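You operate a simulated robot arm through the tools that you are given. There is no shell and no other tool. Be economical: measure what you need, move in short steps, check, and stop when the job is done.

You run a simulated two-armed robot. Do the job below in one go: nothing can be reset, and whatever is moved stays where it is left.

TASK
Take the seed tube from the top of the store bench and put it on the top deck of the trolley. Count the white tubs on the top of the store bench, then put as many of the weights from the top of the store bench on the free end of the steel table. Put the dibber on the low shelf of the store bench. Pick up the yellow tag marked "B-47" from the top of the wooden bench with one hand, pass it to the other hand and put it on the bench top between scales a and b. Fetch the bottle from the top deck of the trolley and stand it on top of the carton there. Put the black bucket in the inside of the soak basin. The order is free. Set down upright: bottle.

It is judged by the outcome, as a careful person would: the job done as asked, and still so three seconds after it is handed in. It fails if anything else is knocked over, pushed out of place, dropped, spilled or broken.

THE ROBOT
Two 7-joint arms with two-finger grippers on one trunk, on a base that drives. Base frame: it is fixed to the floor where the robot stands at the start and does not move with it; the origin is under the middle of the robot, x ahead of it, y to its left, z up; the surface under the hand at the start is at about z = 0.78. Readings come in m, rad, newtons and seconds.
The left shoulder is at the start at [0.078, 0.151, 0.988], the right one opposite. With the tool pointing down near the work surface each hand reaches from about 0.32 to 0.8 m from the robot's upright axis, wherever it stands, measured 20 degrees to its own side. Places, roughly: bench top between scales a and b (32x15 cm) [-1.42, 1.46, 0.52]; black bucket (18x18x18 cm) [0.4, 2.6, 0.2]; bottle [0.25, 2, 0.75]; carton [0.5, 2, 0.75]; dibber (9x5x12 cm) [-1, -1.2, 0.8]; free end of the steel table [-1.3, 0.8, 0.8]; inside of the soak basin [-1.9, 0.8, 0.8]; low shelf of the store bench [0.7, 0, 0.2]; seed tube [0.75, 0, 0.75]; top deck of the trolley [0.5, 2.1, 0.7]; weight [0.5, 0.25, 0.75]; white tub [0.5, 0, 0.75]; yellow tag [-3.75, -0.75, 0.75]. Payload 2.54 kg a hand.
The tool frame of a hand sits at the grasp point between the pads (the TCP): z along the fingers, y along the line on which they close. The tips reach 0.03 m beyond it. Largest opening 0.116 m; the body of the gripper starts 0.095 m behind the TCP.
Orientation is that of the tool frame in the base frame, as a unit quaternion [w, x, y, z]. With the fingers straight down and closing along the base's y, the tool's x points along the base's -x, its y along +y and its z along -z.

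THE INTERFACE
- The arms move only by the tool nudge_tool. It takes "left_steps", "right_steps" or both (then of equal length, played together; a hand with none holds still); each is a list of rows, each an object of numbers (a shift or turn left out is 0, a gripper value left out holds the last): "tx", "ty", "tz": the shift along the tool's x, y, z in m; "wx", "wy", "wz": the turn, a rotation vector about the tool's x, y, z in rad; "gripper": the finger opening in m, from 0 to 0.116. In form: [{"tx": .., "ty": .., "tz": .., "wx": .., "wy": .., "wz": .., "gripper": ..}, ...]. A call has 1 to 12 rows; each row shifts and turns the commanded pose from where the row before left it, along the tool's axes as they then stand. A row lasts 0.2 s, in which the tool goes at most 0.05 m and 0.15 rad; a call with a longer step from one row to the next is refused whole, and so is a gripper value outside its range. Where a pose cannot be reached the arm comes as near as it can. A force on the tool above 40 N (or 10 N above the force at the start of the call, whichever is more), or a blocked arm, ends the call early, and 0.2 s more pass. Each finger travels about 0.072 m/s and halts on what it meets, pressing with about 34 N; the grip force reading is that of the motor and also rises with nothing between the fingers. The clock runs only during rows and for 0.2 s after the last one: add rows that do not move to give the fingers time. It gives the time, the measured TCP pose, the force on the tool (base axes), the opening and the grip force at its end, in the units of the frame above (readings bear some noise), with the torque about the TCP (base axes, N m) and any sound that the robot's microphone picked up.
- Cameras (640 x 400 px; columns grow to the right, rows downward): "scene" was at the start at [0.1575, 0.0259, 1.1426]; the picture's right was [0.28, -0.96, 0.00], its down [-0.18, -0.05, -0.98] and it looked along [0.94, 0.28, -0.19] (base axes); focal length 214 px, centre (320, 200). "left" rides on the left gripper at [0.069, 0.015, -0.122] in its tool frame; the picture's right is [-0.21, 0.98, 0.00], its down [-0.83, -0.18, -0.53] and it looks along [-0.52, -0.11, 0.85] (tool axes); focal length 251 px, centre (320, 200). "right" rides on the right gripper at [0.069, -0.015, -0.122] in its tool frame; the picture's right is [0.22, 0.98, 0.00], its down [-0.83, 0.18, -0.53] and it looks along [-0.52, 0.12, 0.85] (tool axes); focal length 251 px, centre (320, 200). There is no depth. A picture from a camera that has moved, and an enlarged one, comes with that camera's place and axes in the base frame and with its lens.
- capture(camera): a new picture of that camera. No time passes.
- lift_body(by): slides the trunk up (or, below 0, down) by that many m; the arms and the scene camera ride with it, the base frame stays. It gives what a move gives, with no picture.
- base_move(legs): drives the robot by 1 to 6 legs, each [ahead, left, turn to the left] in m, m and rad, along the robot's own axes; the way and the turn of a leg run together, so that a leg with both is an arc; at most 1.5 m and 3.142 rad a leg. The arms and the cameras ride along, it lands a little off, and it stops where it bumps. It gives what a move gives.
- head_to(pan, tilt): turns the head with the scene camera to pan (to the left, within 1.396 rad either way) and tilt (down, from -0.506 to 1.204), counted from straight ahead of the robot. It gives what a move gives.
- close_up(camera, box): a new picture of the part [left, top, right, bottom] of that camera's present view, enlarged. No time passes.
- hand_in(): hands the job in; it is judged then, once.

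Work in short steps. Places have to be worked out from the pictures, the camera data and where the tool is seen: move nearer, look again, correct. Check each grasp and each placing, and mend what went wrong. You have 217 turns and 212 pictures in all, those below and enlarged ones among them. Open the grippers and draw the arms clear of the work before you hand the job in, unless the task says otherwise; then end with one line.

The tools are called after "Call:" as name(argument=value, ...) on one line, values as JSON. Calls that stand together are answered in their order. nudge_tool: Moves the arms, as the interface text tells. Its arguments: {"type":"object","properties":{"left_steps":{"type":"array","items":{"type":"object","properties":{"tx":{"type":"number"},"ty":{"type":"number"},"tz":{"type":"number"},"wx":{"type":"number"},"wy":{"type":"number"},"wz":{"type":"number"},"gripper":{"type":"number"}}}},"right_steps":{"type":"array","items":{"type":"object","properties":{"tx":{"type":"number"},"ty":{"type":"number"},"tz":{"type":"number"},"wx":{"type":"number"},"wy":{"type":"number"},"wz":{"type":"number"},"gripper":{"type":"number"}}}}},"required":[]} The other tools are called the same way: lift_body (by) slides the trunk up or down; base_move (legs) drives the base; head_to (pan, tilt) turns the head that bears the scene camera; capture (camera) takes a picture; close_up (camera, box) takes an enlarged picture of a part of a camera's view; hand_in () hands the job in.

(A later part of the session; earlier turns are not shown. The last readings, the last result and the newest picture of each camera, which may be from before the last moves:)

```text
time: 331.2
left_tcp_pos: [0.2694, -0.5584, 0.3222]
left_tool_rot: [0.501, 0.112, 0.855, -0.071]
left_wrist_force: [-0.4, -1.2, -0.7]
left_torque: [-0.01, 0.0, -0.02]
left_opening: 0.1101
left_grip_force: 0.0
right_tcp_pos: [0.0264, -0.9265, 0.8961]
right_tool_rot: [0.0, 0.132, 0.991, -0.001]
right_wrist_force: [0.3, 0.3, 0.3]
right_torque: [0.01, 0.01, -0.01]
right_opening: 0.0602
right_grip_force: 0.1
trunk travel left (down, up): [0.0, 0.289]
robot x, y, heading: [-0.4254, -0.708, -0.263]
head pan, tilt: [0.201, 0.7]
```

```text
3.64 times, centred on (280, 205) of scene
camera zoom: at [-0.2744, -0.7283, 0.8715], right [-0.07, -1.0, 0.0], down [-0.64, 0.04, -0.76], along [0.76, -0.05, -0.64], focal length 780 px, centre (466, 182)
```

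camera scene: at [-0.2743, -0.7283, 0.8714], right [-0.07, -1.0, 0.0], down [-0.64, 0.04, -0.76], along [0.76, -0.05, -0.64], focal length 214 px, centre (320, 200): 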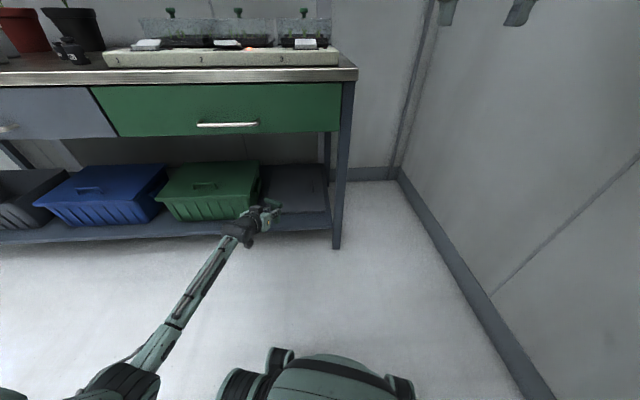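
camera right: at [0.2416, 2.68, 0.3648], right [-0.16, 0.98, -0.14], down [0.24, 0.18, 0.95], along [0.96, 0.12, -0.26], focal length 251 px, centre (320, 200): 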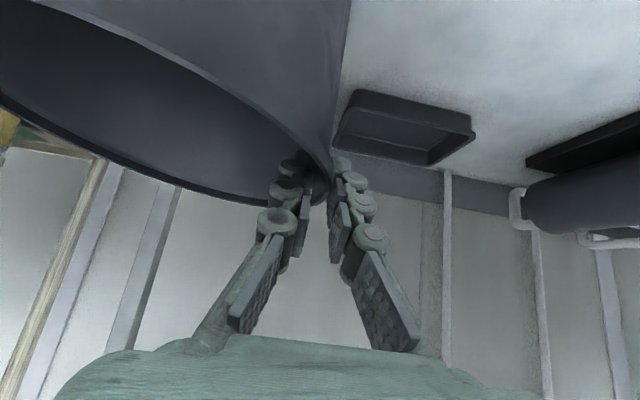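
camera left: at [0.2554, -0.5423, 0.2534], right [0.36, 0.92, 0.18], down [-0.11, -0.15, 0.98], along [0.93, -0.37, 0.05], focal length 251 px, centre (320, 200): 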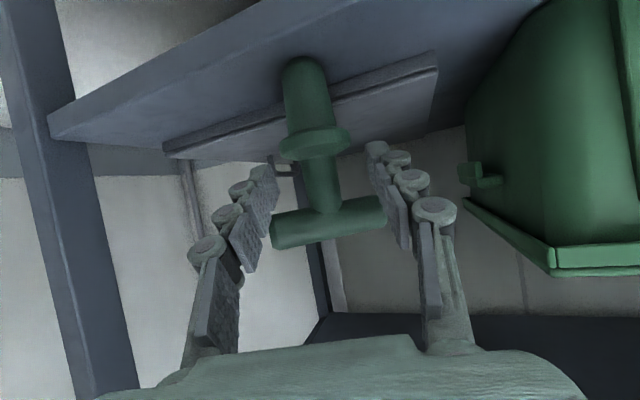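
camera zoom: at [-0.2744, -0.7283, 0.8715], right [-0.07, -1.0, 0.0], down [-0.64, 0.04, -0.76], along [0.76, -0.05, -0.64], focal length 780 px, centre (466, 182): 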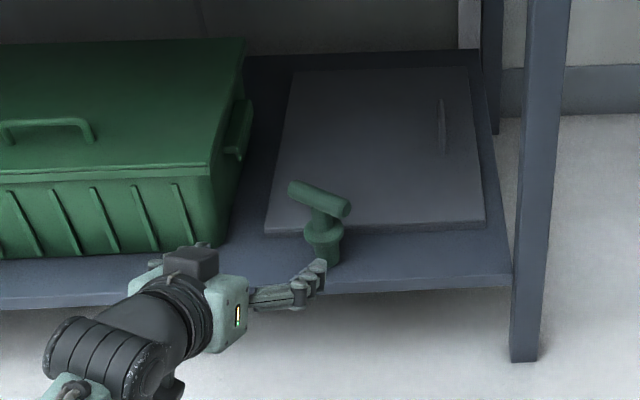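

The dibber stands on the low shelf. I draw the left hand back, bring it upright and raise the trunk.

Call:
nudge_tool(left_steps=[{"tz": -0.04, "ty": 0.02}, {"tz": -0.04, "ty": 0.02}, {"tz": -0.04, "ty": 0.02}, {"tz": -0.02, "ty": 0.02}, {"wy": 0.15}, {"wy": 0.15}, {"wy": 0.15}, {"wy": 0.15}, {"wy": 0.15}, {"wy": 0.15}, {"wy": 0.147, "gripper": 0.07}, {}])

Call:
lift_body(by=0.289)

Call:
nudge_tool(left_steps=[{"tz": -0.045}, {"tz": -0.045}, {"tz": -0.045}, {"tz": -0.045}, {"tz": -0.045}, {"tz": -0.045}, {"tz": -0.045}, {"tz": -0.045}])

Call:
capture(camera="scene")

```text
time: 333.8
left_tcp_pos: [0.1735, -0.4504, 0.3892]
left_tool_rot: [0.007, 0.133, 0.991, -0.005]
left_wrist_force: [-0.6, 0.1, 0.2]
left_torque: [-0.01, -0.01, 0.0]
left_opening: 0.0701
left_grip_force: 0.0
right_tcp_pos: [0.0267, -0.9262, 0.8973]
right_tool_rot: [0.0, 0.132, 0.991, 0.001]
right_wrist_force: [0.0, -0.8, -0.4]
right_torque: [0.01, 0.01, 0.01]
right_opening: 0.0601
right_grip_force: 0.0
trunk travel left (down, up): [0.0, 0.289]
robot x, y, heading: [-0.4279, -0.7029, -0.265]
head pan, tilt: [0.201, 0.7]
```

```text
time: 336.7
left_tcp_pos: [0.1748, -0.4508, 0.6787]
left_tool_rot: [0.007, 0.133, 0.991, -0.005]
left_wrist_force: [1.7, -0.9, 0.0]
left_torque: [0.0, 0.03, 0.0]
left_opening: 0.0702
left_grip_force: 0.0
right_tcp_pos: [0.0272, -0.9262, 1.1844]
right_tool_rot: [0.0, 0.132, 0.991, -0.002]
right_wrist_force: [-0.3, 0.4, 0.7]
right_torque: [0.01, 0.01, 0.03]
right_opening: 0.0601
right_grip_force: 0.1
trunk travel left (down, up): [-0.289, 0.0]
robot x, y, heading: [-0.4258, -0.7056, -0.266]
head pan, tilt: [0.201, 0.7]
```

```text
time: 338.5
left_tcp_pos: [0.1691, -0.4469, 1.0397]
left_tool_rot: [0.007, 0.133, 0.991, -0.005]
left_wrist_force: [-0.5, 0.4, -0.5]
left_torque: [0.02, 0.02, -0.03]
left_opening: 0.0702
left_grip_force: 0.2
right_tcp_pos: [0.0262, -0.9272, 1.1848]
right_tool_rot: [0.0, 0.131, 0.991, -0.001]
right_wrist_force: [0.0, -0.5, -0.1]
right_torque: [0.04, -0.03, 0.02]
right_opening: 0.06
right_grip_force: 0.1
trunk travel left (down, up): [-0.289, 0.0]
robot x, y, heading: [-0.4265, -0.7056, -0.263]
head pan, tilt: [0.201, 0.7]
```

```text
83 pictures are left
camera scene: at [-0.275, -0.7286, 1.1605], right [-0.07, -1.0, 0.0], down [-0.64, 0.04, -0.77], along [0.76, -0.05, -0.64], focal length 214 px, centre (320, 200)
```

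scene: 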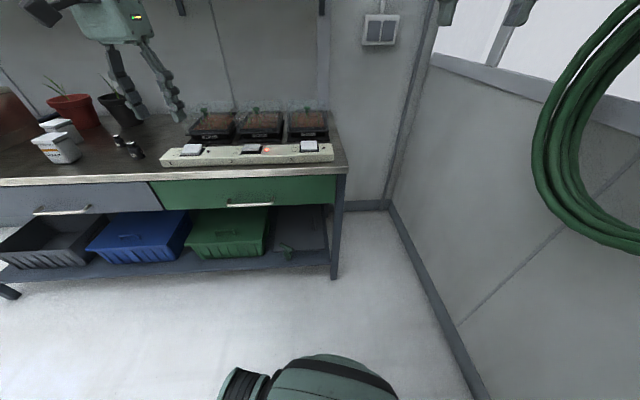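

Dibber visible on the shelf. I tuck the left hand in and drive back to the start position in front of the store bench for the second weight.

Call:
nudge_tool(left_steps=[{"tz": -0.03, "ty": -0.03, "tx": 0.02}, {"tz": -0.03, "ty": -0.03, "tx": 0.02}, {"tz": -0.03, "ty": -0.03, "tx": 0.02}, {"tz": -0.03, "ty": -0.03, "tx": 0.02}])

Call:
base_move(legs=[[0, 0, 0.264], [0, 0.8, 0], [0.38, 0, 0]])

Call:
head_to(pan=0.4, tilt=0.45)

Call:
capture(camera="scene")

Call:
capture(camera="left")

Call:
capture(camera="right")

```text
time: 339.5
left_tcp_pos: [0.0565, -0.5395, 1.1582]
left_tool_rot: [0.008, 0.133, 0.991, -0.005]
left_wrist_force: [0.2, 0.0, 0.2]
left_torque: [0.01, 0.0, -0.01]
left_opening: 0.0703
left_grip_force: 0.2
right_tcp_pos: [0.0257, -0.9258, 1.1859]
right_tool_rot: [0.0, 0.131, 0.991, 0.0]
right_wrist_force: [0.0, 0.2, -0.1]
right_torque: [-0.02, -0.01, 0.01]
right_opening: 0.06
right_grip_force: 0.1
trunk travel left (down, up): [-0.289, 0.0]
robot x, y, heading: [-0.4263, -0.7043, -0.26]
head pan, tilt: [0.201, 0.7]
```

```text
time: 350.5
left_tcp_pos: [0.3701, 0.3878, 1.1572]
left_tool_rot: [0.008, 0.0, 1.0, -0.004]
left_wrist_force: [0.3, -0.2, -0.2]
left_torque: [0.01, 0.05, -0.02]
left_opening: 0.0699
left_grip_force: 0.0
right_tcp_pos: [0.4421, 0.004, 1.1856]
right_tool_rot: [0.0, 0.0, 1.0, -0.001]
right_wrist_force: [-0.2, 0.0, -0.2]
right_torque: [0.04, 0.05, 0.03]
right_opening: 0.06
right_grip_force: 0.0
trunk travel left (down, up): [-0.289, 0.0]
robot x, y, heading: [-0.0521, 0.1022, -0.005]
head pan, tilt: [0.201, 0.7]
```

```text
time: 351.3
left_tcp_pos: [0.3706, 0.3879, 1.159]
left_tool_rot: [0.009, 0.001, 1.0, -0.004]
left_wrist_force: [-0.6, 0.0, 0.6]
left_torque: [-0.03, 0.0, 0.02]
left_opening: 0.0702
left_grip_force: 0.1
right_tcp_pos: [0.4423, 0.0053, 1.1854]
right_tool_rot: [0.0, -0.001, 1.0, 0.0]
right_wrist_force: [0.3, 0.1, 0.0]
right_torque: [0.0, 0.03, 0.01]
right_opening: 0.06
right_grip_force: 0.0
trunk travel left (down, up): [-0.289, 0.0]
robot x, y, heading: [-0.0531, 0.1015, 0.002]
head pan, tilt: [0.4, 0.45]
```

```text
82 pictures are left
camera scene: at [0.1008, 0.1362, 1.1826], right [0.39, -0.92, 0.0], down [-0.4, -0.17, -0.9], along [0.83, 0.35, -0.44], focal length 214 px, centre (320, 200)
```

scene: 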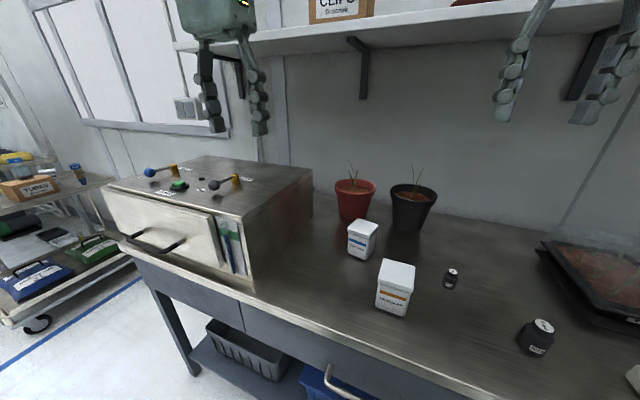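

```text
81 pictures are left
camera left: at [0.2978, 0.4041, 1.2796], right [0.22, 0.98, -0.01], down [0.82, -0.18, 0.55], along [0.54, -0.12, -0.84], focal length 251 px, centre (320, 200)
```

left: 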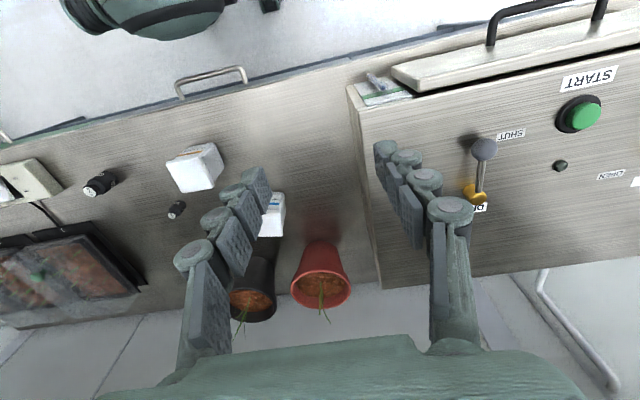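

```text
80 pictures are left
camera right: at [0.3729, -0.0095, 1.3098], right [-0.22, 0.98, 0.0], down [0.83, 0.18, 0.53], along [0.52, 0.11, -0.85], focal length 251 px, centre (320, 200)
```

right: 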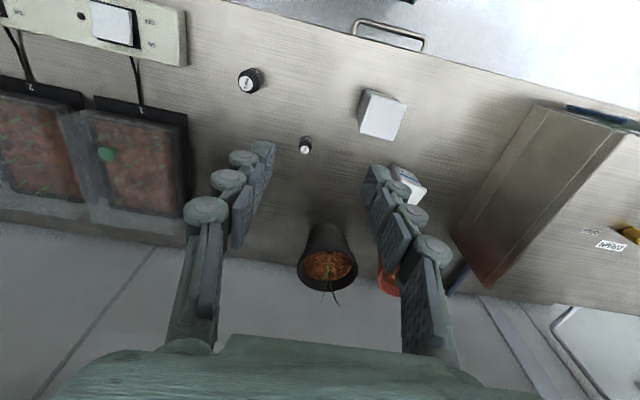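

The bench shows two tubs only; nothing behind the cabinet. So two weights are needed. I bring the right hand above the second small weight at about (0.548, -0.004).

Call:
nudge_tool(right_steps=[{"tx": -0.0133, "ty": -0.001, "tz": 0.034, "gripper": 0.07}, {"tx": -0.0133, "ty": -0.001, "tz": 0.034}, {"tx": -0.0133, "ty": -0.001, "tz": 0.034}, {"tx": -0.0133, "ty": -0.001, "tz": 0.034}, {"tx": -0.0133, "ty": -0.001, "tz": 0.034}, {"tx": -0.0133, "ty": -0.001, "tz": 0.034}, {"tx": -0.0133, "ty": -0.001, "tz": 0.034}, {"tx": -0.0133, "ty": -0.001, "tz": 0.034}, {}])

Call:
capture(camera="right")

```text
time: 353.3
left_tcp_pos: [0.3707, 0.3888, 1.1587]
left_tool_rot: [0.009, 0.001, 1.0, -0.004]
left_wrist_force: [-0.6, -0.2, -0.4]
left_torque: [0.01, 0.0, -0.02]
left_opening: 0.0699
left_grip_force: 0.0
right_tcp_pos: [0.5498, -0.0031, 0.9148]
right_tool_rot: [0.001, -0.001, 1.0, 0.0]
right_wrist_force: [0.0, 0.5, 0.0]
right_torque: [0.02, 0.01, -0.01]
right_opening: 0.07
right_grip_force: 0.0
trunk travel left (down, up): [-0.289, 0.0]
robot x, y, heading: [-0.0522, 0.0999, 0.004]
head pan, tilt: [0.4, 0.45]
```

```text
79 pictures are left
camera right: at [0.4788, -0.0171, 1.0383], right [-0.22, 0.98, 0.0], down [0.82, 0.18, 0.53], along [0.52, 0.12, -0.85], focal length 251 px, centre (320, 200)
```

right: 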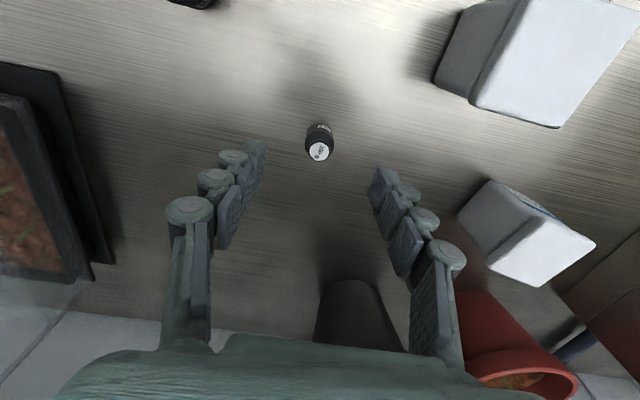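

The weight is right beneath the hand. I descend and grip it.

Call:
nudge_tool(right_steps=[{"tz": 0.035, "ty": 0.002}, {"tz": 0.035}, {"tz": 0.029}, {"gripper": 0.0}, {}, {}, {}, {}])

Call:
nudge_tool(right_steps=[{"tz": -0.03}, {"tz": -0.04}, {"tz": -0.04}, {"tz": -0.04, "tx": 0.02}, {"tz": -0.04, "tx": 0.03}, {"tz": -0.02, "tx": 0.04}, {"tx": 0.04}])

Call:
capture(camera="right")

```text
time: 355.1
left_tcp_pos: [0.3697, 0.3881, 1.1589]
left_tool_rot: [0.009, 0.0, 1.0, -0.005]
left_wrist_force: [-0.2, -0.3, 0.7]
left_torque: [-0.02, 0.01, 0.01]
left_opening: 0.0699
left_grip_force: 0.0
right_tcp_pos: [0.5492, -0.0005, 0.8146]
right_tool_rot: [0.0, 0.0, 1.0, 0.0]
right_wrist_force: [-0.1, -0.2, -0.8]
right_torque: [0.0, -0.01, 0.0]
right_opening: 0.0266
right_grip_force: 34.3
trunk travel left (down, up): [-0.289, 0.0]
robot x, y, heading: [-0.0555, 0.1024, -0.003]
head pan, tilt: [0.4, 0.45]
```

```text
time: 356.7
left_tcp_pos: [0.3698, 0.3882, 1.1587]
left_tool_rot: [0.009, 0.001, 1.0, -0.004]
left_wrist_force: [-0.2, 0.3, 0.6]
left_torque: [0.02, -0.01, -0.01]
left_opening: 0.0699
left_grip_force: 0.1
right_tcp_pos: [0.4186, -0.0023, 1.0243]
right_tool_rot: [0.0, -0.001, 1.0, -0.001]
right_wrist_force: [-0.2, -0.1, -1.9]
right_torque: [0.01, -0.01, 0.0]
right_opening: 0.0269
right_grip_force: 34.0
trunk travel left (down, up): [-0.289, 0.0]
robot x, y, heading: [-0.0509, 0.0988, -0.005]
head pan, tilt: [0.4, 0.45]
```

```text
78 pictures are left
camera right: at [0.3502, -0.0167, 1.1479], right [-0.22, 0.98, 0.0], down [0.82, 0.18, 0.53], along [0.52, 0.12, -0.85], focal length 251 px, centre (320, 200)
```

right: 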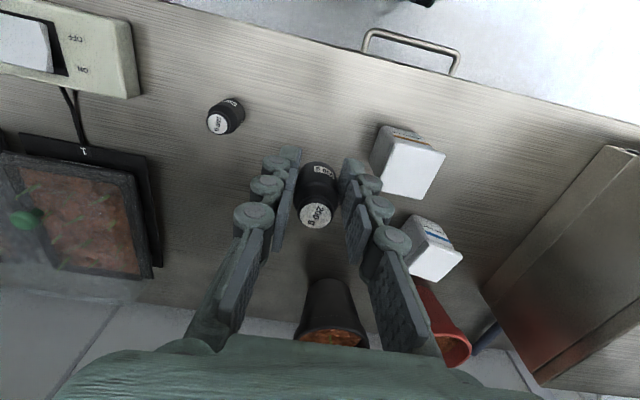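

The second weight is held (0.027). I back off, turn to face +y and sidestep along the aisle to the steel table's free end.

Call:
base_move(legs=[[-0.35, -0.18, 0], [0, 0, 1.57], [0, 1.03, 0]])

Call:
head_to(pan=0.0, tilt=0.7)

Call:
capture(camera="scene")

```text
time: 372.8
left_tcp_pos: [-1.7189, 0.3125, 1.1586]
left_tool_rot: [-0.009, 0.716, -0.698, -0.003]
left_wrist_force: [0.2, 1.1, 0.0]
left_torque: [-0.03, -0.03, 0.0]
left_opening: 0.0699
left_grip_force: 0.1
right_tcp_pos: [-1.3302, 0.3736, 1.0226]
right_tool_rot: [0.0, 0.718, -0.696, 0.001]
right_wrist_force: [-0.3, -0.5, -2.2]
right_torque: [-0.03, 0.01, -0.01]
right_opening: 0.0267
right_grip_force: 34.2
trunk travel left (down, up): [-0.289, 0.0]
robot x, y, heading: [-1.4202, -0.1049, 1.597]
head pan, tilt: [0.4, 0.45]
```

```text
time: 373.7
left_tcp_pos: [-1.7188, 0.311, 1.1594]
left_tool_rot: [-0.009, 0.717, -0.697, -0.003]
left_wrist_force: [0.1, -0.7, 0.2]
left_torque: [0.01, 0.0, 0.02]
left_opening: 0.0698
left_grip_force: 0.0
right_tcp_pos: [-1.3321, 0.374, 1.0235]
right_tool_rot: [-0.001, 0.718, -0.697, 0.001]
right_wrist_force: [0.1, -0.9, -1.9]
right_torque: [-0.01, -0.01, 0.02]
right_opening: 0.0268
right_grip_force: 34.5
trunk travel left (down, up): [-0.289, 0.0]
robot x, y, heading: [-1.4199, -0.1009, 1.598]
head pan, tilt: [0.0, 0.7]
```

```text
77 pictures are left
camera scene: at [-1.4245, 0.0506, 1.1605], right [1.0, 0.03, 0.0], down [0.02, -0.64, -0.77], along [-0.02, 0.76, -0.64], focal length 214 px, centre (320, 200)
```

scene: 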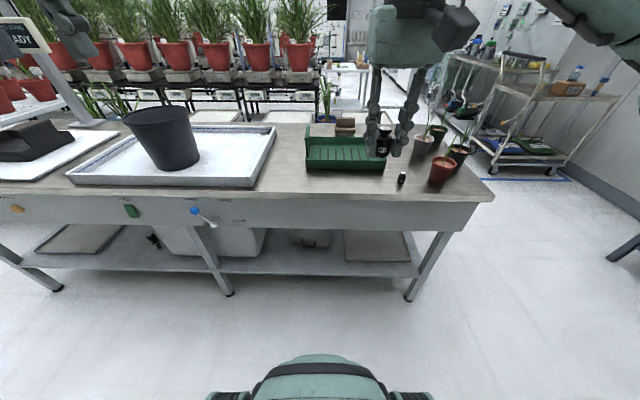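

Weight 1 still stands in place. I drive ahead 0.19 m and lower the trunk slightly, then look with the right hand.

Call:
base_move(legs=[[0.19, 0, -0.02]])

Call:
lift_body(by=-0.06)

Call:
capture(camera="right")

```text
time: 375.2
left_tcp_pos: [-1.7142, 0.5053, 1.1588]
left_tool_rot: [-0.009, 0.709, -0.705, -0.002]
left_wrist_force: [0.5, -0.1, 0.6]
left_torque: [-0.01, 0.02, 0.01]
left_opening: 0.0701
left_grip_force: 0.1
right_tcp_pos: [-1.3252, 0.5584, 1.0238]
right_tool_rot: [-0.001, 0.712, -0.703, 0.001]
right_wrist_force: [-0.5, 0.7, -2.3]
right_torque: [-0.04, 0.0, 0.01]
right_opening: 0.0265
right_grip_force: 34.0
trunk travel left (down, up): [-0.289, 0.0]
robot x, y, heading: [-1.4209, 0.0884, 1.58]
head pan, tilt: [0.0, 0.7]
```

```text
time: 376.2
left_tcp_pos: [-1.7141, 0.5037, 1.0994]
left_tool_rot: [-0.009, 0.71, -0.704, -0.003]
left_wrist_force: [0.8, 0.3, 0.3]
left_torque: [0.05, -0.02, -0.01]
left_opening: 0.0698
left_grip_force: 0.1
right_tcp_pos: [-1.3264, 0.5578, 0.9632]
right_tool_rot: [-0.001, 0.712, -0.703, 0.0]
right_wrist_force: [0.3, 0.0, -2.0]
right_torque: [0.04, -0.01, -0.02]
right_opening: 0.0264
right_grip_force: 34.3
trunk travel left (down, up): [-0.229, 0.06]
robot x, y, heading: [-1.4238, 0.0834, 1.581]
head pan, tilt: [0.0, 0.7]
```

```text
76 pictures are left
camera right: at [-1.3095, 0.4892, 1.0877], right [-0.97, -0.23, 0.0], down [-0.19, 0.82, 0.53], along [-0.12, 0.52, -0.85], focal length 251 px, centre (320, 200)
```

right: 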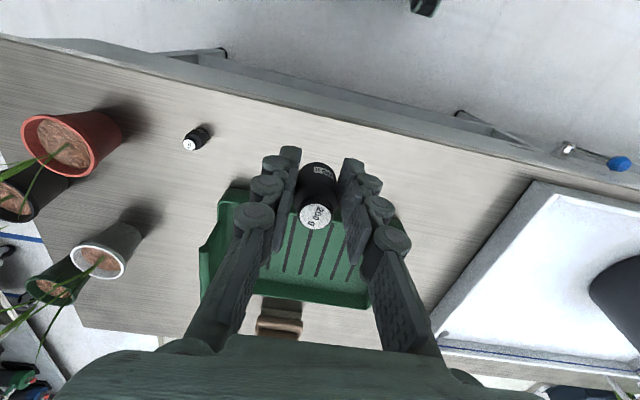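

The front strip (y 0.58–0.70) is clear beside weight 1. I move to (-1.29, 0.628) and descend to just above the table.

Call:
nudge_tool(right_steps=[{"tx": -0.035, "ty": -0.0185}, {"tx": -0.035, "ty": -0.0185}, {"tz": 0.04}, {"tz": 0.04}, {"tz": 0.04}, {"tz": 0.03}, {}])

Call:
nudge_tool(right_steps=[{"tz": 0.01}, {}, {"tz": 0.007}, {}])

Call:
capture(camera="right")

```text
time: 377.8
left_tcp_pos: [-1.7158, 0.5045, 1.0987]
left_tool_rot: [-0.009, 0.71, -0.704, -0.002]
left_wrist_force: [0.0, 0.4, 0.5]
left_torque: [-0.02, -0.04, 0.01]
left_opening: 0.0698
left_grip_force: 0.1
right_tcp_pos: [-1.287, 0.63, 0.812]
right_tool_rot: [0.0, 0.712, -0.702, 0.001]
right_wrist_force: [0.6, -0.9, -1.7]
right_torque: [0.0, 0.01, -0.01]
right_opening: 0.0268
right_grip_force: 33.7
trunk travel left (down, up): [-0.229, 0.06]
robot x, y, heading: [-1.4271, 0.0823, 1.576]
head pan, tilt: [0.0, 0.7]
```

```text
time: 378.8
left_tcp_pos: [-1.7141, 0.504, 1.0984]
left_tool_rot: [-0.009, 0.709, -0.705, -0.003]
left_wrist_force: [0.5, -0.4, 0.0]
left_torque: [0.01, -0.05, 0.02]
left_opening: 0.0701
left_grip_force: 0.1
right_tcp_pos: [-1.289, 0.6309, 0.7965]
right_tool_rot: [-0.001, 0.711, -0.703, 0.001]
right_wrist_force: [0.5, -0.2, -1.7]
right_torque: [-0.02, 0.01, 0.03]
right_opening: 0.0269
right_grip_force: 34.0
trunk travel left (down, up): [-0.229, 0.06]
robot x, y, heading: [-1.4225, 0.0815, 1.584]
head pan, tilt: [0.0, 0.7]
```

```text
75 pictures are left
camera right: at [-1.2725, 0.5612, 0.9206], right [-0.97, -0.23, 0.0], down [-0.19, 0.82, 0.53], along [-0.12, 0.52, -0.85], focal length 251 px, centre (320, 200)
```

right: 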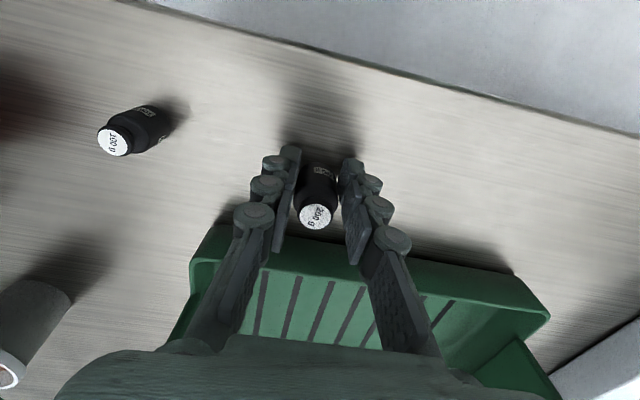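

Almost down; clear of the tray. I lower the last millimetres to contact.

Call:
nudge_tool(right_steps=[{"tz": 0.004}, {}, {"tz": 0.003}, {}])

```text
time: 379.8
left_tcp_pos: [-1.7154, 0.502, 1.1013]
left_tool_rot: [-0.01, 0.71, -0.704, -0.004]
left_wrist_force: [0.5, -0.6, -0.8]
left_torque: [-0.02, 0.02, -0.04]
left_opening: 0.0698
left_grip_force: 0.0
right_tcp_pos: [-1.2879, 0.6286, 0.793]
right_tool_rot: [-0.004, 0.71, -0.704, -0.003]
right_wrist_force: [5.3, 5.0, 30.5]
right_torque: [0.51, -0.2, -0.08]
right_opening: 0.0272
right_grip_force: 33.4
trunk travel left (down, up): [-0.229, 0.06]
robot x, y, heading: [-1.4203, 0.0816, 1.579]
head pan, tilt: [0.0, 0.7]
```

Firm contact. I ease 4 mm, release and rise.

Call:
nudge_tool(right_steps=[{"tz": -0.004}, {}, {"gripper": 0.05}, {}, {}, {"tz": -0.03}, {"tz": -0.04}, {"tz": -0.04}, {"tz": -0.04}])

Call:
capture(camera="right")

```text
time: 381.8
left_tcp_pos: [-1.7147, 0.5034, 1.0991]
left_tool_rot: [-0.009, 0.709, -0.705, -0.003]
left_wrist_force: [0.5, 0.0, -0.3]
left_torque: [0.03, -0.01, -0.01]
left_opening: 0.0698
left_grip_force: 0.0
right_tcp_pos: [-1.2908, 0.6291, 0.9454]
right_tool_rot: [0.0, 0.712, -0.703, 0.001]
right_wrist_force: [0.0, 0.7, 0.7]
right_torque: [0.02, -0.02, 0.04]
right_opening: 0.0501
right_grip_force: 0.1
trunk travel left (down, up): [-0.229, 0.06]
robot x, y, heading: [-1.4263, 0.0825, 1.576]
head pan, tilt: [0.0, 0.7]
```

```text
74 pictures are left
camera right: at [-1.2748, 0.56, 1.0687], right [-0.97, -0.23, 0.0], down [-0.19, 0.82, 0.53], along [-0.12, 0.52, -0.85], focal length 251 px, centre (320, 200)
```

right: 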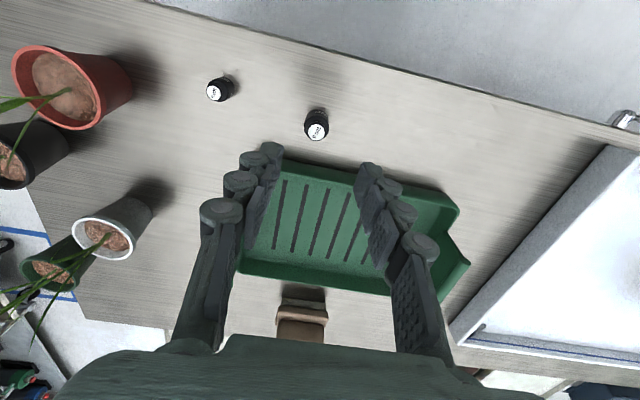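

Both weights stand on the free end. Next the tag: I draw the right hand back, back off, turn left to face −x and drive down the aisle.

Call:
nudge_tool(right_steps=[{"tx": 0.04, "tz": -0.03}, {"tx": 0.04, "tz": -0.03}, {"tx": 0.04, "tz": -0.02}, {"tx": 0.03}])

Call:
base_move(legs=[[-0.1, 0, 0], [0, 0, 1.56], [1.4, 0.02, 0]])

Call:
head_to(pan=0.7, tilt=0.45)

Call:
capture(camera="scene")

```text
time: 382.8
left_tcp_pos: [-1.7138, 0.5051, 1.0996]
left_tool_rot: [-0.009, 0.71, -0.705, -0.003]
left_wrist_force: [0.4, -0.6, -0.1]
left_torque: [0.03, -0.03, -0.01]
left_opening: 0.07
left_grip_force: 0.0
right_tcp_pos: [-1.2883, 0.4777, 1.0226]
right_tool_rot: [0.0, 0.711, -0.703, 0.0]
right_wrist_force: [1.2, 0.8, 0.1]
right_torque: [0.01, -0.01, -0.02]
right_opening: 0.0501
right_grip_force: 0.1
trunk travel left (down, up): [-0.229, 0.06]
robot x, y, heading: [-1.4257, 0.0838, 1.578]
head pan, tilt: [0.0, 0.7]
```

```text
time: 394.6
left_tcp_pos: [-3.2552, -0.3683, 1.0989]
left_tool_rot: [-0.004, 1.0, 0.013, -0.009]
left_wrist_force: [0.1, 0.0, -0.9]
left_torque: [0.02, -0.03, 0.01]
left_opening: 0.0697
left_grip_force: 0.1
right_tcp_pos: [-3.2363, 0.0573, 1.0226]
right_tool_rot: [-0.001, 1.0, 0.015, 0.0]
right_wrist_force: [-0.4, 0.0, -0.3]
right_torque: [0.03, 0.01, 0.02]
right_opening: 0.0499
right_grip_force: 0.1
trunk travel left (down, up): [-0.229, 0.06]
robot x, y, heading: [-2.841, -0.0689, -3.114]
head pan, tilt: [0.0, 0.7]
```

```text
time: 395.7
left_tcp_pos: [-3.255, -0.3694, 1.0985]
left_tool_rot: [-0.004, 1.0, 0.014, -0.008]
left_wrist_force: [0.2, 0.2, -0.5]
left_torque: [0.01, -0.02, 0.05]
left_opening: 0.0699
left_grip_force: 0.1
right_tcp_pos: [-3.2376, 0.0579, 1.0229]
right_tool_rot: [-0.001, 1.0, 0.015, 0.0]
right_wrist_force: [-0.2, 0.2, 0.1]
right_torque: [0.0, 0.0, -0.01]
right_opening: 0.0501
right_grip_force: 0.0
trunk travel left (down, up): [-0.229, 0.06]
robot x, y, heading: [-2.8432, -0.0664, -3.114]
head pan, tilt: [0.7, 0.45]
```

```text
73 pictures are left
camera scene: at [-2.9776, -0.1336, 1.1226], right [-0.66, 0.75, 0.0], down [0.33, 0.29, -0.9], along [-0.67, -0.6, -0.44], focal length 214 px, centre (320, 200)
```

scene: 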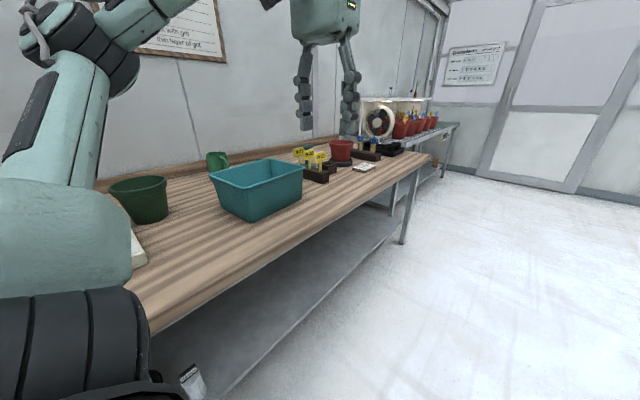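

The yellow tags stand in a rack at about (-3.69, -0.80). I drive on 0.8 m and turn to face the wooden bench.

Call:
base_move(legs=[[0.8, -0.02, 0], [0, 0, 1.55]])

Call:
head_to(pan=0.0, tilt=0.6)

Call:
capture(camera="scene")

```text
time: 403.8
left_tcp_pos: [-3.3552, -0.4989, 1.0975]
left_tool_rot: [0.004, 0.705, 0.709, -0.01]
left_wrist_force: [0.0, -0.1, -0.2]
left_torque: [0.02, -0.01, 0.0]
left_opening: 0.0698
left_grip_force: 0.1
right_tcp_pos: [-3.7819, -0.4721, 1.0238]
right_tool_rot: [0.0, 0.704, 0.71, -0.001]
right_wrist_force: [-0.3, 0.2, 0.6]
right_torque: [0.02, -0.01, 0.02]
right_opening: 0.0498
right_grip_force: 0.0
trunk travel left (down, up): [-0.229, 0.06]
robot x, y, heading: [-3.6492, -0.0768, -1.563]
head pan, tilt: [0.7, 0.45]
```

```text
time: 404.9
left_tcp_pos: [-3.355, -0.5005, 1.0978]
left_tool_rot: [0.003, 0.705, 0.709, -0.01]
left_wrist_force: [0.2, 0.1, 0.7]
left_torque: [0.0, 0.0, 0.0]
left_opening: 0.07
left_grip_force: 0.0
right_tcp_pos: [-3.7823, -0.4725, 1.0224]
right_tool_rot: [0.0, 0.704, 0.71, -0.001]
right_wrist_force: [0.4, 0.2, 1.2]
right_torque: [0.0, 0.02, 0.02]
right_opening: 0.05
right_grip_force: 0.0
trunk travel left (down, up): [-0.229, 0.06]
robot x, y, heading: [-3.6444, -0.0837, -1.566]
head pan, tilt: [0.0, 0.6]
```

```text
72 pictures are left
camera scene: at [-3.6441, -0.236, 1.1091], right [-1.0, -0.01, 0.0], down [0.0, 0.56, -0.83], along [0.01, -0.83, -0.56], focal length 214 px, centre (320, 200)
```

scene: 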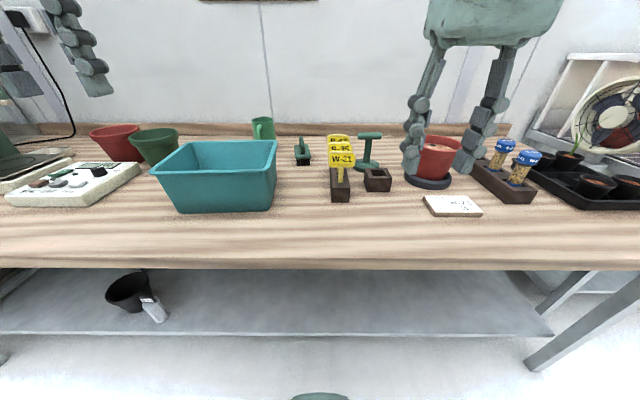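

I zoom in on the tag rack to find the one marked B-47.

Call:
close_up(camera="scene", box=[290, 120, 410, 210])

Call:
capture(camera="right")

Call:
capture(camera="left")

```text
4.44 times, centred on (350, 165) of scene
camera zoom: at [-3.6441, -0.236, 1.1091], right [-1.0, -0.01, 0.0], down [0.0, 0.56, -0.83], along [0.01, -0.83, -0.56], focal length 953 px, centre (187, 356)
```

zoom: 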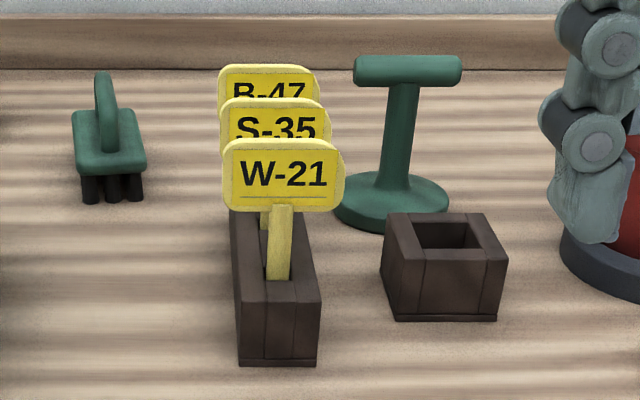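

```text
70 pictures are left
camera right: at [-3.7976, -0.4034, 1.147], right [0.97, 0.22, 0.0], down [0.19, -0.82, 0.53], along [0.12, -0.52, -0.85], focal length 251 px, centre (320, 200)
```

right: 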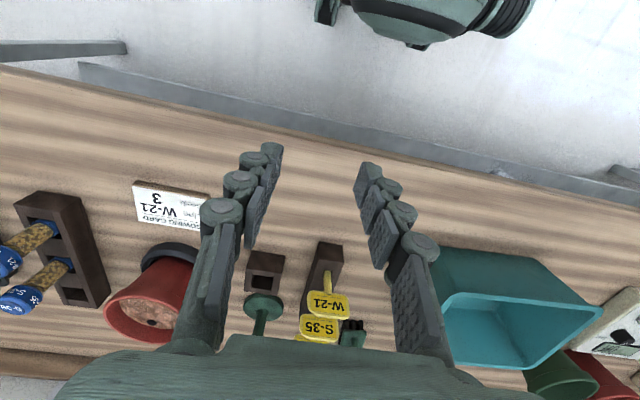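

```text
69 pictures are left
camera left: at [-3.3412, -0.4285, 1.2196], right [0.98, -0.21, 0.0], down [-0.17, -0.82, 0.55], along [-0.12, -0.54, -0.84], focal length 251 px, centre (320, 200)
```

left: 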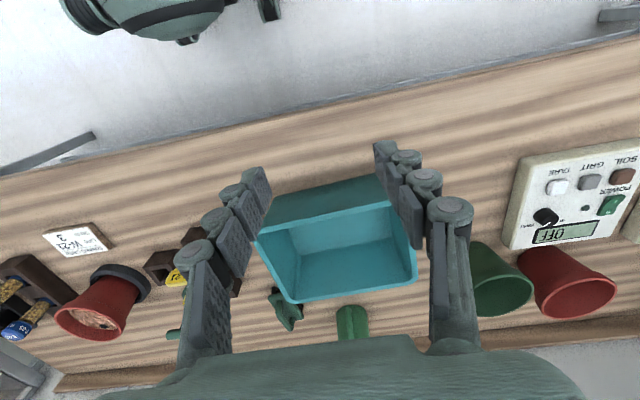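

Three tags stand in a rack: W-21 (front), S-35, and B-47 at the back, at about (-3.695, -0.87, z 0.89). I'll grip its plate on the faces with the right hand, turned 90° with a slight outward tilt so that the left hand can later take the other half. First I move closer, raise the trunk and turn the right hand.

Call:
base_move(legs=[[0.08, 0, 0]])

Call:
lift_body(by=0.06)

Call:
nudge_tool(right_steps=[{"wz": -0.15, "gripper": 0.03}, {"wz": -0.15}, {"wz": -0.15}, {"wz": -0.15}, {"wz": -0.15}, {"wz": -0.15}, {"wz": -0.15}, {"wz": -0.15}, {"wz": -0.15}, {"wz": -0.15}, {"wz": -0.07}, {}])

Call:
capture(camera="right")

Call:
capture(camera="scene")

```text
time: 405.9
left_tcp_pos: [-3.3545, -0.5804, 1.0976]
left_tool_rot: [0.003, 0.705, 0.709, -0.009]
left_wrist_force: [0.6, -0.6, -1.0]
left_torque: [0.06, -0.01, -0.02]
left_opening: 0.0699
left_grip_force: 0.0
right_tcp_pos: [-3.7818, -0.5535, 1.0231]
right_tool_rot: [-0.001, 0.704, 0.71, -0.001]
right_wrist_force: [0.9, -1.2, -0.2]
right_torque: [0.04, 0.02, 0.0]
right_opening: 0.05
right_grip_force: 0.0
trunk travel left (down, up): [-0.229, 0.06]
robot x, y, heading: [-3.6463, -0.1596, -1.564]
head pan, tilt: [0.0, 0.6]
```

```text
time: 406.9
left_tcp_pos: [-3.356, -0.58, 1.1582]
left_tool_rot: [0.003, 0.705, 0.709, -0.009]
left_wrist_force: [0.5, -0.5, -0.3]
left_torque: [0.01, 0.01, -0.03]
left_opening: 0.0699
left_grip_force: 0.0
right_tcp_pos: [-3.7816, -0.5525, 1.0823]
right_tool_rot: [0.0, 0.704, 0.71, -0.001]
right_wrist_force: [-0.8, -0.3, -0.6]
right_torque: [0.02, 0.01, 0.01]
right_opening: 0.05
right_grip_force: 0.1
trunk travel left (down, up): [-0.289, 0.0]
robot x, y, heading: [-3.6472, -0.1625, -1.566]
head pan, tilt: [0.0, 0.6]
```

```text
time: 409.6
left_tcp_pos: [-3.3549, -0.5789, 1.1584]
left_tool_rot: [0.002, 0.706, 0.708, -0.009]
left_wrist_force: [0.6, 0.4, -0.3]
left_torque: [-0.01, 0.0, -0.04]
left_opening: 0.07
left_grip_force: 0.0
right_tcp_pos: [-3.7409, -0.4977, 1.0636]
right_tool_rot: [0.0, -0.003, 1.0, 0.0]
right_wrist_force: [-0.2, -0.2, -0.9]
right_torque: [0.0, 0.0, -0.03]
right_opening: 0.0298
right_grip_force: 0.0
right hand out of reach, approached as far as the arm can: row 9, 10, 11
trunk travel left (down, up): [-0.289, 0.0]
robot x, y, heading: [-3.6463, -0.1572, -1.564]
head pan, tilt: [0.0, 0.6]
```

```text
68 pictures are left
camera right: at [-3.8094, -0.5123, 1.1876], right [-0.22, 0.98, 0.0], down [0.82, 0.19, 0.53], along [0.52, 0.12, -0.85], focal length 251 px, centre (320, 200)
```

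right: 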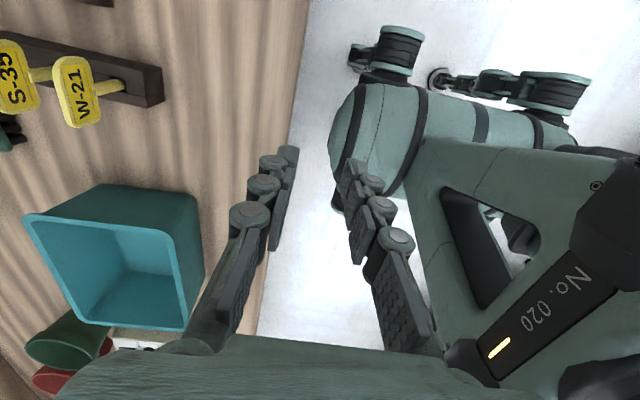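

```text
67 pictures are left
camera scene: at [-3.6437, -0.3157, 1.1691], right [-1.0, -0.01, 0.0], down [0.0, 0.56, -0.83], along [0.01, -0.83, -0.56], focal length 214 px, centre (320, 200)
```

scene: 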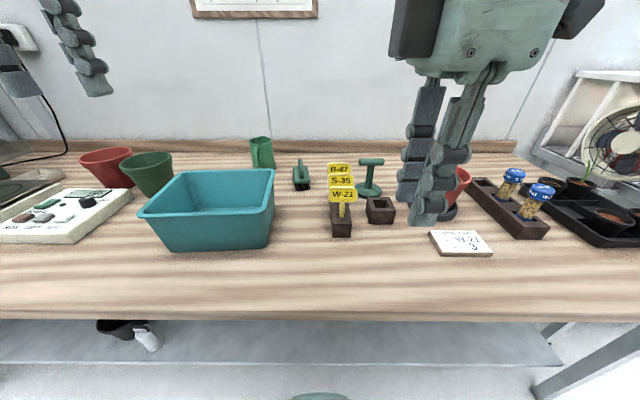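

The hand is turned. I zoom on the tags once more from this nearer viewpoint.

Call:
close_up(camera="scene", box=[300, 140, 420, 240])

```text
4.00 times, centred on (360, 190) of scene
camera zoom: at [-3.6437, -0.3157, 1.1691], right [-1.0, -0.01, 0.0], down [0.0, 0.56, -0.83], along [0.01, -0.83, -0.56], focal length 858 px, centre (160, 240)
```

zoom: 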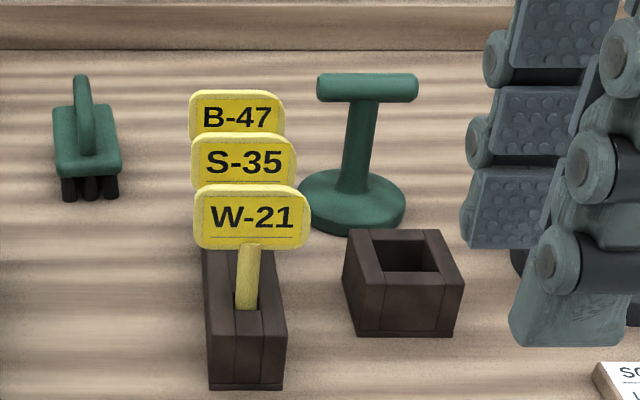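

B-47's plate is at (-3.696, -0.913, z 0.857–0.903); the gap to S-35 is 7 cm. I edge 3 cm closer, tilt the right hand 20° outwards and bring it over the rack at safe height.

Call:
base_move(legs=[[0.03, 0, 0]])

Call:
nudge_tool(right_steps=[{"wy": -0.12}, {"wy": -0.12}, {"wy": -0.11}, {"ty": -0.04, "tz": 0.009}, {"ty": -0.04, "tz": 0.009}, {"ty": -0.04, "tz": 0.009}, {"ty": -0.04, "tz": 0.009}, {"ty": -0.04, "tz": 0.009}, {"ty": -0.04, "tz": 0.009}, {"ty": -0.04, "tz": 0.009}, {}])

Call:
capture(camera="right")

Call:
capture(camera="scene")

```text
time: 410.4
left_tcp_pos: [-3.3545, -0.6085, 1.1584]
left_tool_rot: [0.002, 0.705, 0.709, -0.009]
left_wrist_force: [0.1, -0.6, -0.6]
left_torque: [0.07, 0.0, 0.0]
left_opening: 0.07
left_grip_force: 0.0
right_tcp_pos: [-3.7411, -0.5284, 1.0633]
right_tool_rot: [0.0, -0.003, 1.0, 0.0]
right_wrist_force: [0.2, -0.9, 1.3]
right_torque: [0.06, -0.01, -0.02]
right_opening: 0.03
right_grip_force: 0.1
trunk travel left (down, up): [-0.289, 0.0]
robot x, y, heading: [-3.6448, -0.1871, -1.568]
head pan, tilt: [0.0, 0.6]
```

```text
time: 412.8
left_tcp_pos: [-3.3542, -0.6093, 1.1577]
left_tool_rot: [0.003, 0.705, 0.709, -0.009]
left_wrist_force: [-0.2, 0.8, 0.1]
left_torque: [0.01, 0.03, 0.01]
left_opening: 0.07
left_grip_force: 0.1
right_tcp_pos: [-3.6393, -0.581, 1.0339]
right_tool_rot: [0.174, -0.001, 0.985, 0.0]
right_wrist_force: [0.2, 0.2, -0.7]
right_torque: [-0.03, -0.01, 0.01]
right_opening: 0.0299
right_grip_force: 0.1
right hand out of reach, approached as far as the arm can: row 4, 5, 6, 7, 8, 9, 10
trunk travel left (down, up): [-0.289, 0.0]
robot x, y, heading: [-3.6459, -0.1889, -1.565]
head pan, tilt: [0.0, 0.6]
```

```text
65 pictures are left
camera right: at [-3.7456, -0.5949, 1.1268], right [-0.2, 0.98, -0.07], down [0.59, 0.18, 0.78], along [0.78, 0.12, -0.62], focal length 251 px, centre (320, 200)
```

right: 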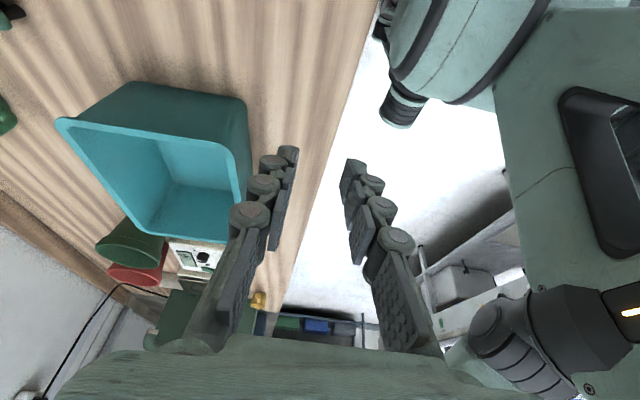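

```text
64 pictures are left
camera scene: at [-3.6436, -0.3449, 1.1691], right [-1.0, -0.01, 0.0], down [0.0, 0.56, -0.83], along [0.0, -0.83, -0.56], focal length 214 px, centre (320, 200)
```

scene: 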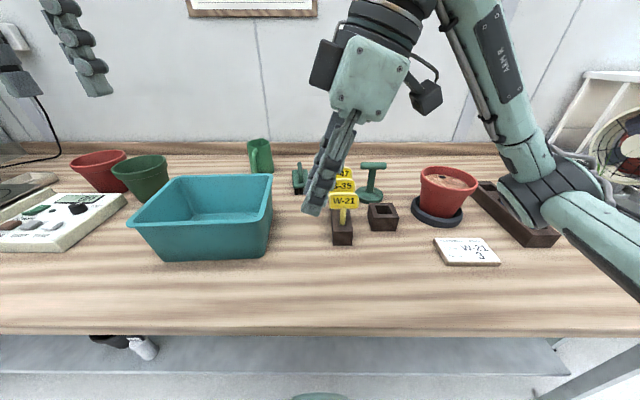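

With the 90° turn the arm cannot reach, and its elbow comes low over the bench. I undo it, and will instead grip the plate by its side edges with the normal hand orientation; the left hand can then take the stick below.

Call:
nudge_tool(right_steps=[{"ty": 0.03}, {"wy": 0.12}, {"wy": 0.12}, {"wy": 0.11}, {"wz": 0.15}, {"wz": 0.15}, {"wz": 0.15}, {"wz": 0.15}, {"wz": 0.15}, {"wz": 0.15}, {"wz": 0.15}, {"wz": 0.15}])

Call:
nudge_tool(right_steps=[{"wz": 0.15}, {"wz": 0.15}, {"wz": 0.07, "gripper": 0.1}, {"ty": -0.02}, {"ty": -0.02}, {}])

Call:
capture(camera="scene")

```text
time: 415.4
left_tcp_pos: [-3.3559, -0.6091, 1.1586]
left_tool_rot: [0.002, 0.705, 0.709, -0.008]
left_wrist_force: [-0.3, -0.4, -0.2]
left_torque: [0.0, -0.01, -0.02]
left_opening: 0.07
left_grip_force: 0.1
right_tcp_pos: [-3.6414, -0.5515, 1.0309]
right_tool_rot: [0.001, 0.563, 0.826, -0.002]
right_wrist_force: [-0.3, -0.6, 0.0]
right_torque: [0.01, -0.02, -0.02]
right_opening: 0.03
right_grip_force: 0.0
trunk travel left (down, up): [-0.289, 0.0]
robot x, y, heading: [-3.6462, -0.1884, -1.568]
head pan, tilt: [0.0, 0.6]
```

```text
time: 416.8
left_tcp_pos: [-3.3551, -0.6088, 1.1588]
left_tool_rot: [0.002, 0.705, 0.709, -0.009]
left_wrist_force: [0.5, -0.3, 0.8]
left_torque: [0.02, -0.02, 0.01]
left_opening: 0.0701
left_grip_force: 0.1
right_tcp_pos: [-3.6802, -0.5502, 1.032]
right_tool_rot: [0.001, 0.705, 0.709, 0.0]
right_wrist_force: [0.3, -0.1, -0.7]
right_torque: [0.0, 0.04, 0.0]
right_opening: 0.1001
right_grip_force: 0.0
trunk travel left (down, up): [-0.289, 0.0]
robot x, y, heading: [-3.6418, -0.1874, -1.559]
head pan, tilt: [0.0, 0.6]
```

```text
63 pictures are left
camera scene: at [-3.6434, -0.3449, 1.1691], right [-1.0, -0.01, 0.0], down [0.0, 0.56, -0.83], along [0.0, -0.83, -0.56], focal length 214 px, centre (320, 200)
```

scene: 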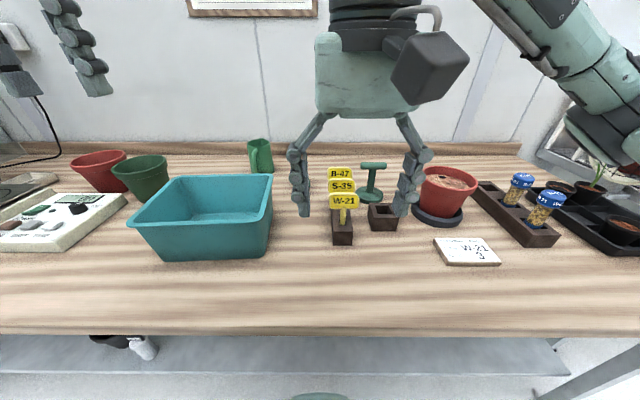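

All undisturbed. I now carry the open right hand, fingers straddling the plates, to above B-47.

Call:
nudge_tool(right_steps=[{"tx": -0.045, "ty": -0.002, "tz": 0.009}, {"tx": -0.045, "ty": -0.002, "tz": 0.009}, {"tx": -0.045, "ty": -0.002, "tz": 0.009}, {"tx": -0.045, "ty": -0.002, "tz": 0.009}, {"tx": -0.045, "ty": -0.002, "tz": 0.009}, {"tx": -0.045, "ty": -0.002, "tz": 0.009}, {"tx": -0.045, "ty": -0.002, "tz": 0.009}, {"tx": -0.045, "ty": -0.002, "tz": 0.009}, {}])

Call:
capture(camera="right")

Call:
close_up(camera="scene", box=[260, 90, 440, 250])

```text
time: 418.8
left_tcp_pos: [-3.3562, -0.6075, 1.1591]
left_tool_rot: [0.002, 0.706, 0.708, -0.009]
left_wrist_force: [0.7, 0.6, -0.4]
left_torque: [0.02, -0.03, 0.0]
left_opening: 0.0698
left_grip_force: 0.1
right_tcp_pos: [-3.6938, -0.9127, 0.9623]
right_tool_rot: [0.0, 0.704, 0.711, -0.002]
right_wrist_force: [0.1, -0.1, 0.7]
right_torque: [-0.04, -0.01, 0.01]
right_opening: 0.1001
right_grip_force: 0.0
trunk travel left (down, up): [-0.289, 0.0]
robot x, y, heading: [-3.6486, -0.1904, -1.564]
head pan, tilt: [0.0, 0.6]
```

```text
62 pictures are left
camera right: at [-3.7089, -0.8424, 1.0863], right [0.97, 0.22, 0.0], down [0.19, -0.82, 0.54], along [0.12, -0.52, -0.84], focal length 251 px, centre (320, 200)
```

right: 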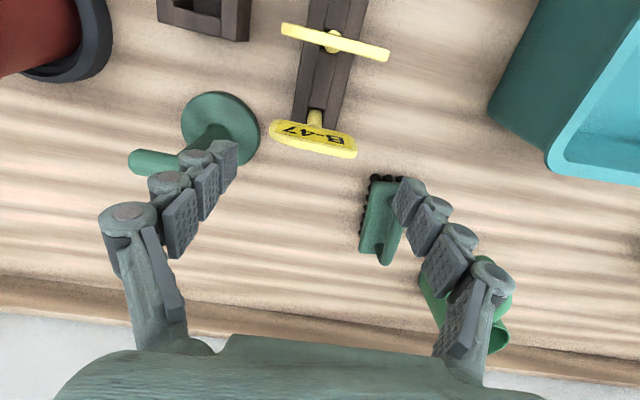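

```text
2.50 times, centred on (350, 170) of scene
camera zoom: at [-3.6441, -0.3448, 1.1691], right [-1.0, -0.01, 0.0], down [0.0, 0.56, -0.83], along [0.0, -0.83, -0.56], focal length 536 px, centre (245, 275)
```

zoom: 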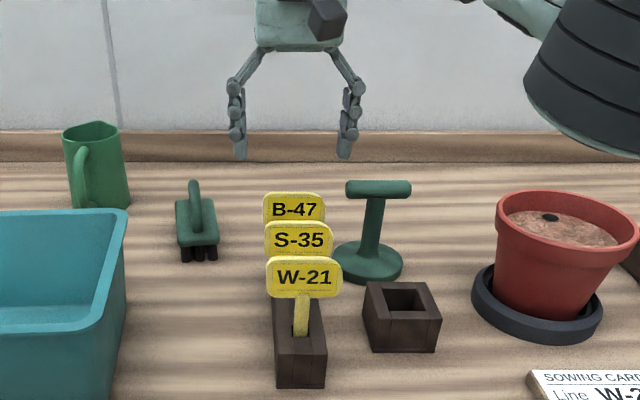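

The plate is centred between the fingers, aligned. I descend to z≈0.882 and close on its side edges.

Call:
nudge_tool(right_steps=[{"tz": 0.03, "ty": -0.003, "tx": -0.001}, {"tz": 0.03}, {"tz": 0.02}, {}, {"gripper": 0.06}, {"gripper": 0.03}, {}, {}])

Call:
capture(camera="right")

```text
time: 420.6
left_tcp_pos: [-3.3552, -0.6084, 1.158]
left_tool_rot: [0.002, 0.705, 0.709, -0.007]
left_wrist_force: [0.4, 0.4, -0.4]
left_torque: [0.01, 0.04, -0.02]
left_opening: 0.0697
left_grip_force: 0.0
right_tcp_pos: [-3.6952, -0.913, 0.8807]
right_tool_rot: [0.001, 0.705, 0.709, -0.001]
right_wrist_force: [-0.7, -0.2, 0.9]
right_torque: [-0.01, 0.03, 0.0]
right_opening: 0.0713
right_grip_force: 33.5
trunk travel left (down, up): [-0.289, 0.0]
robot x, y, heading: [-3.645, -0.1904, -1.568]
head pan, tilt: [0.0, 0.6]
```

```text
60 pictures are left
camera right: at [-3.7115, -0.8426, 1.0053], right [0.98, 0.22, 0.0], down [0.19, -0.82, 0.54], along [0.12, -0.52, -0.84], focal length 251 px, centre (320, 200)
```

right: 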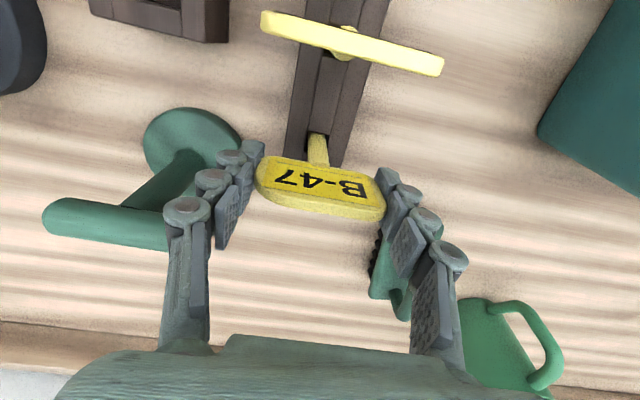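

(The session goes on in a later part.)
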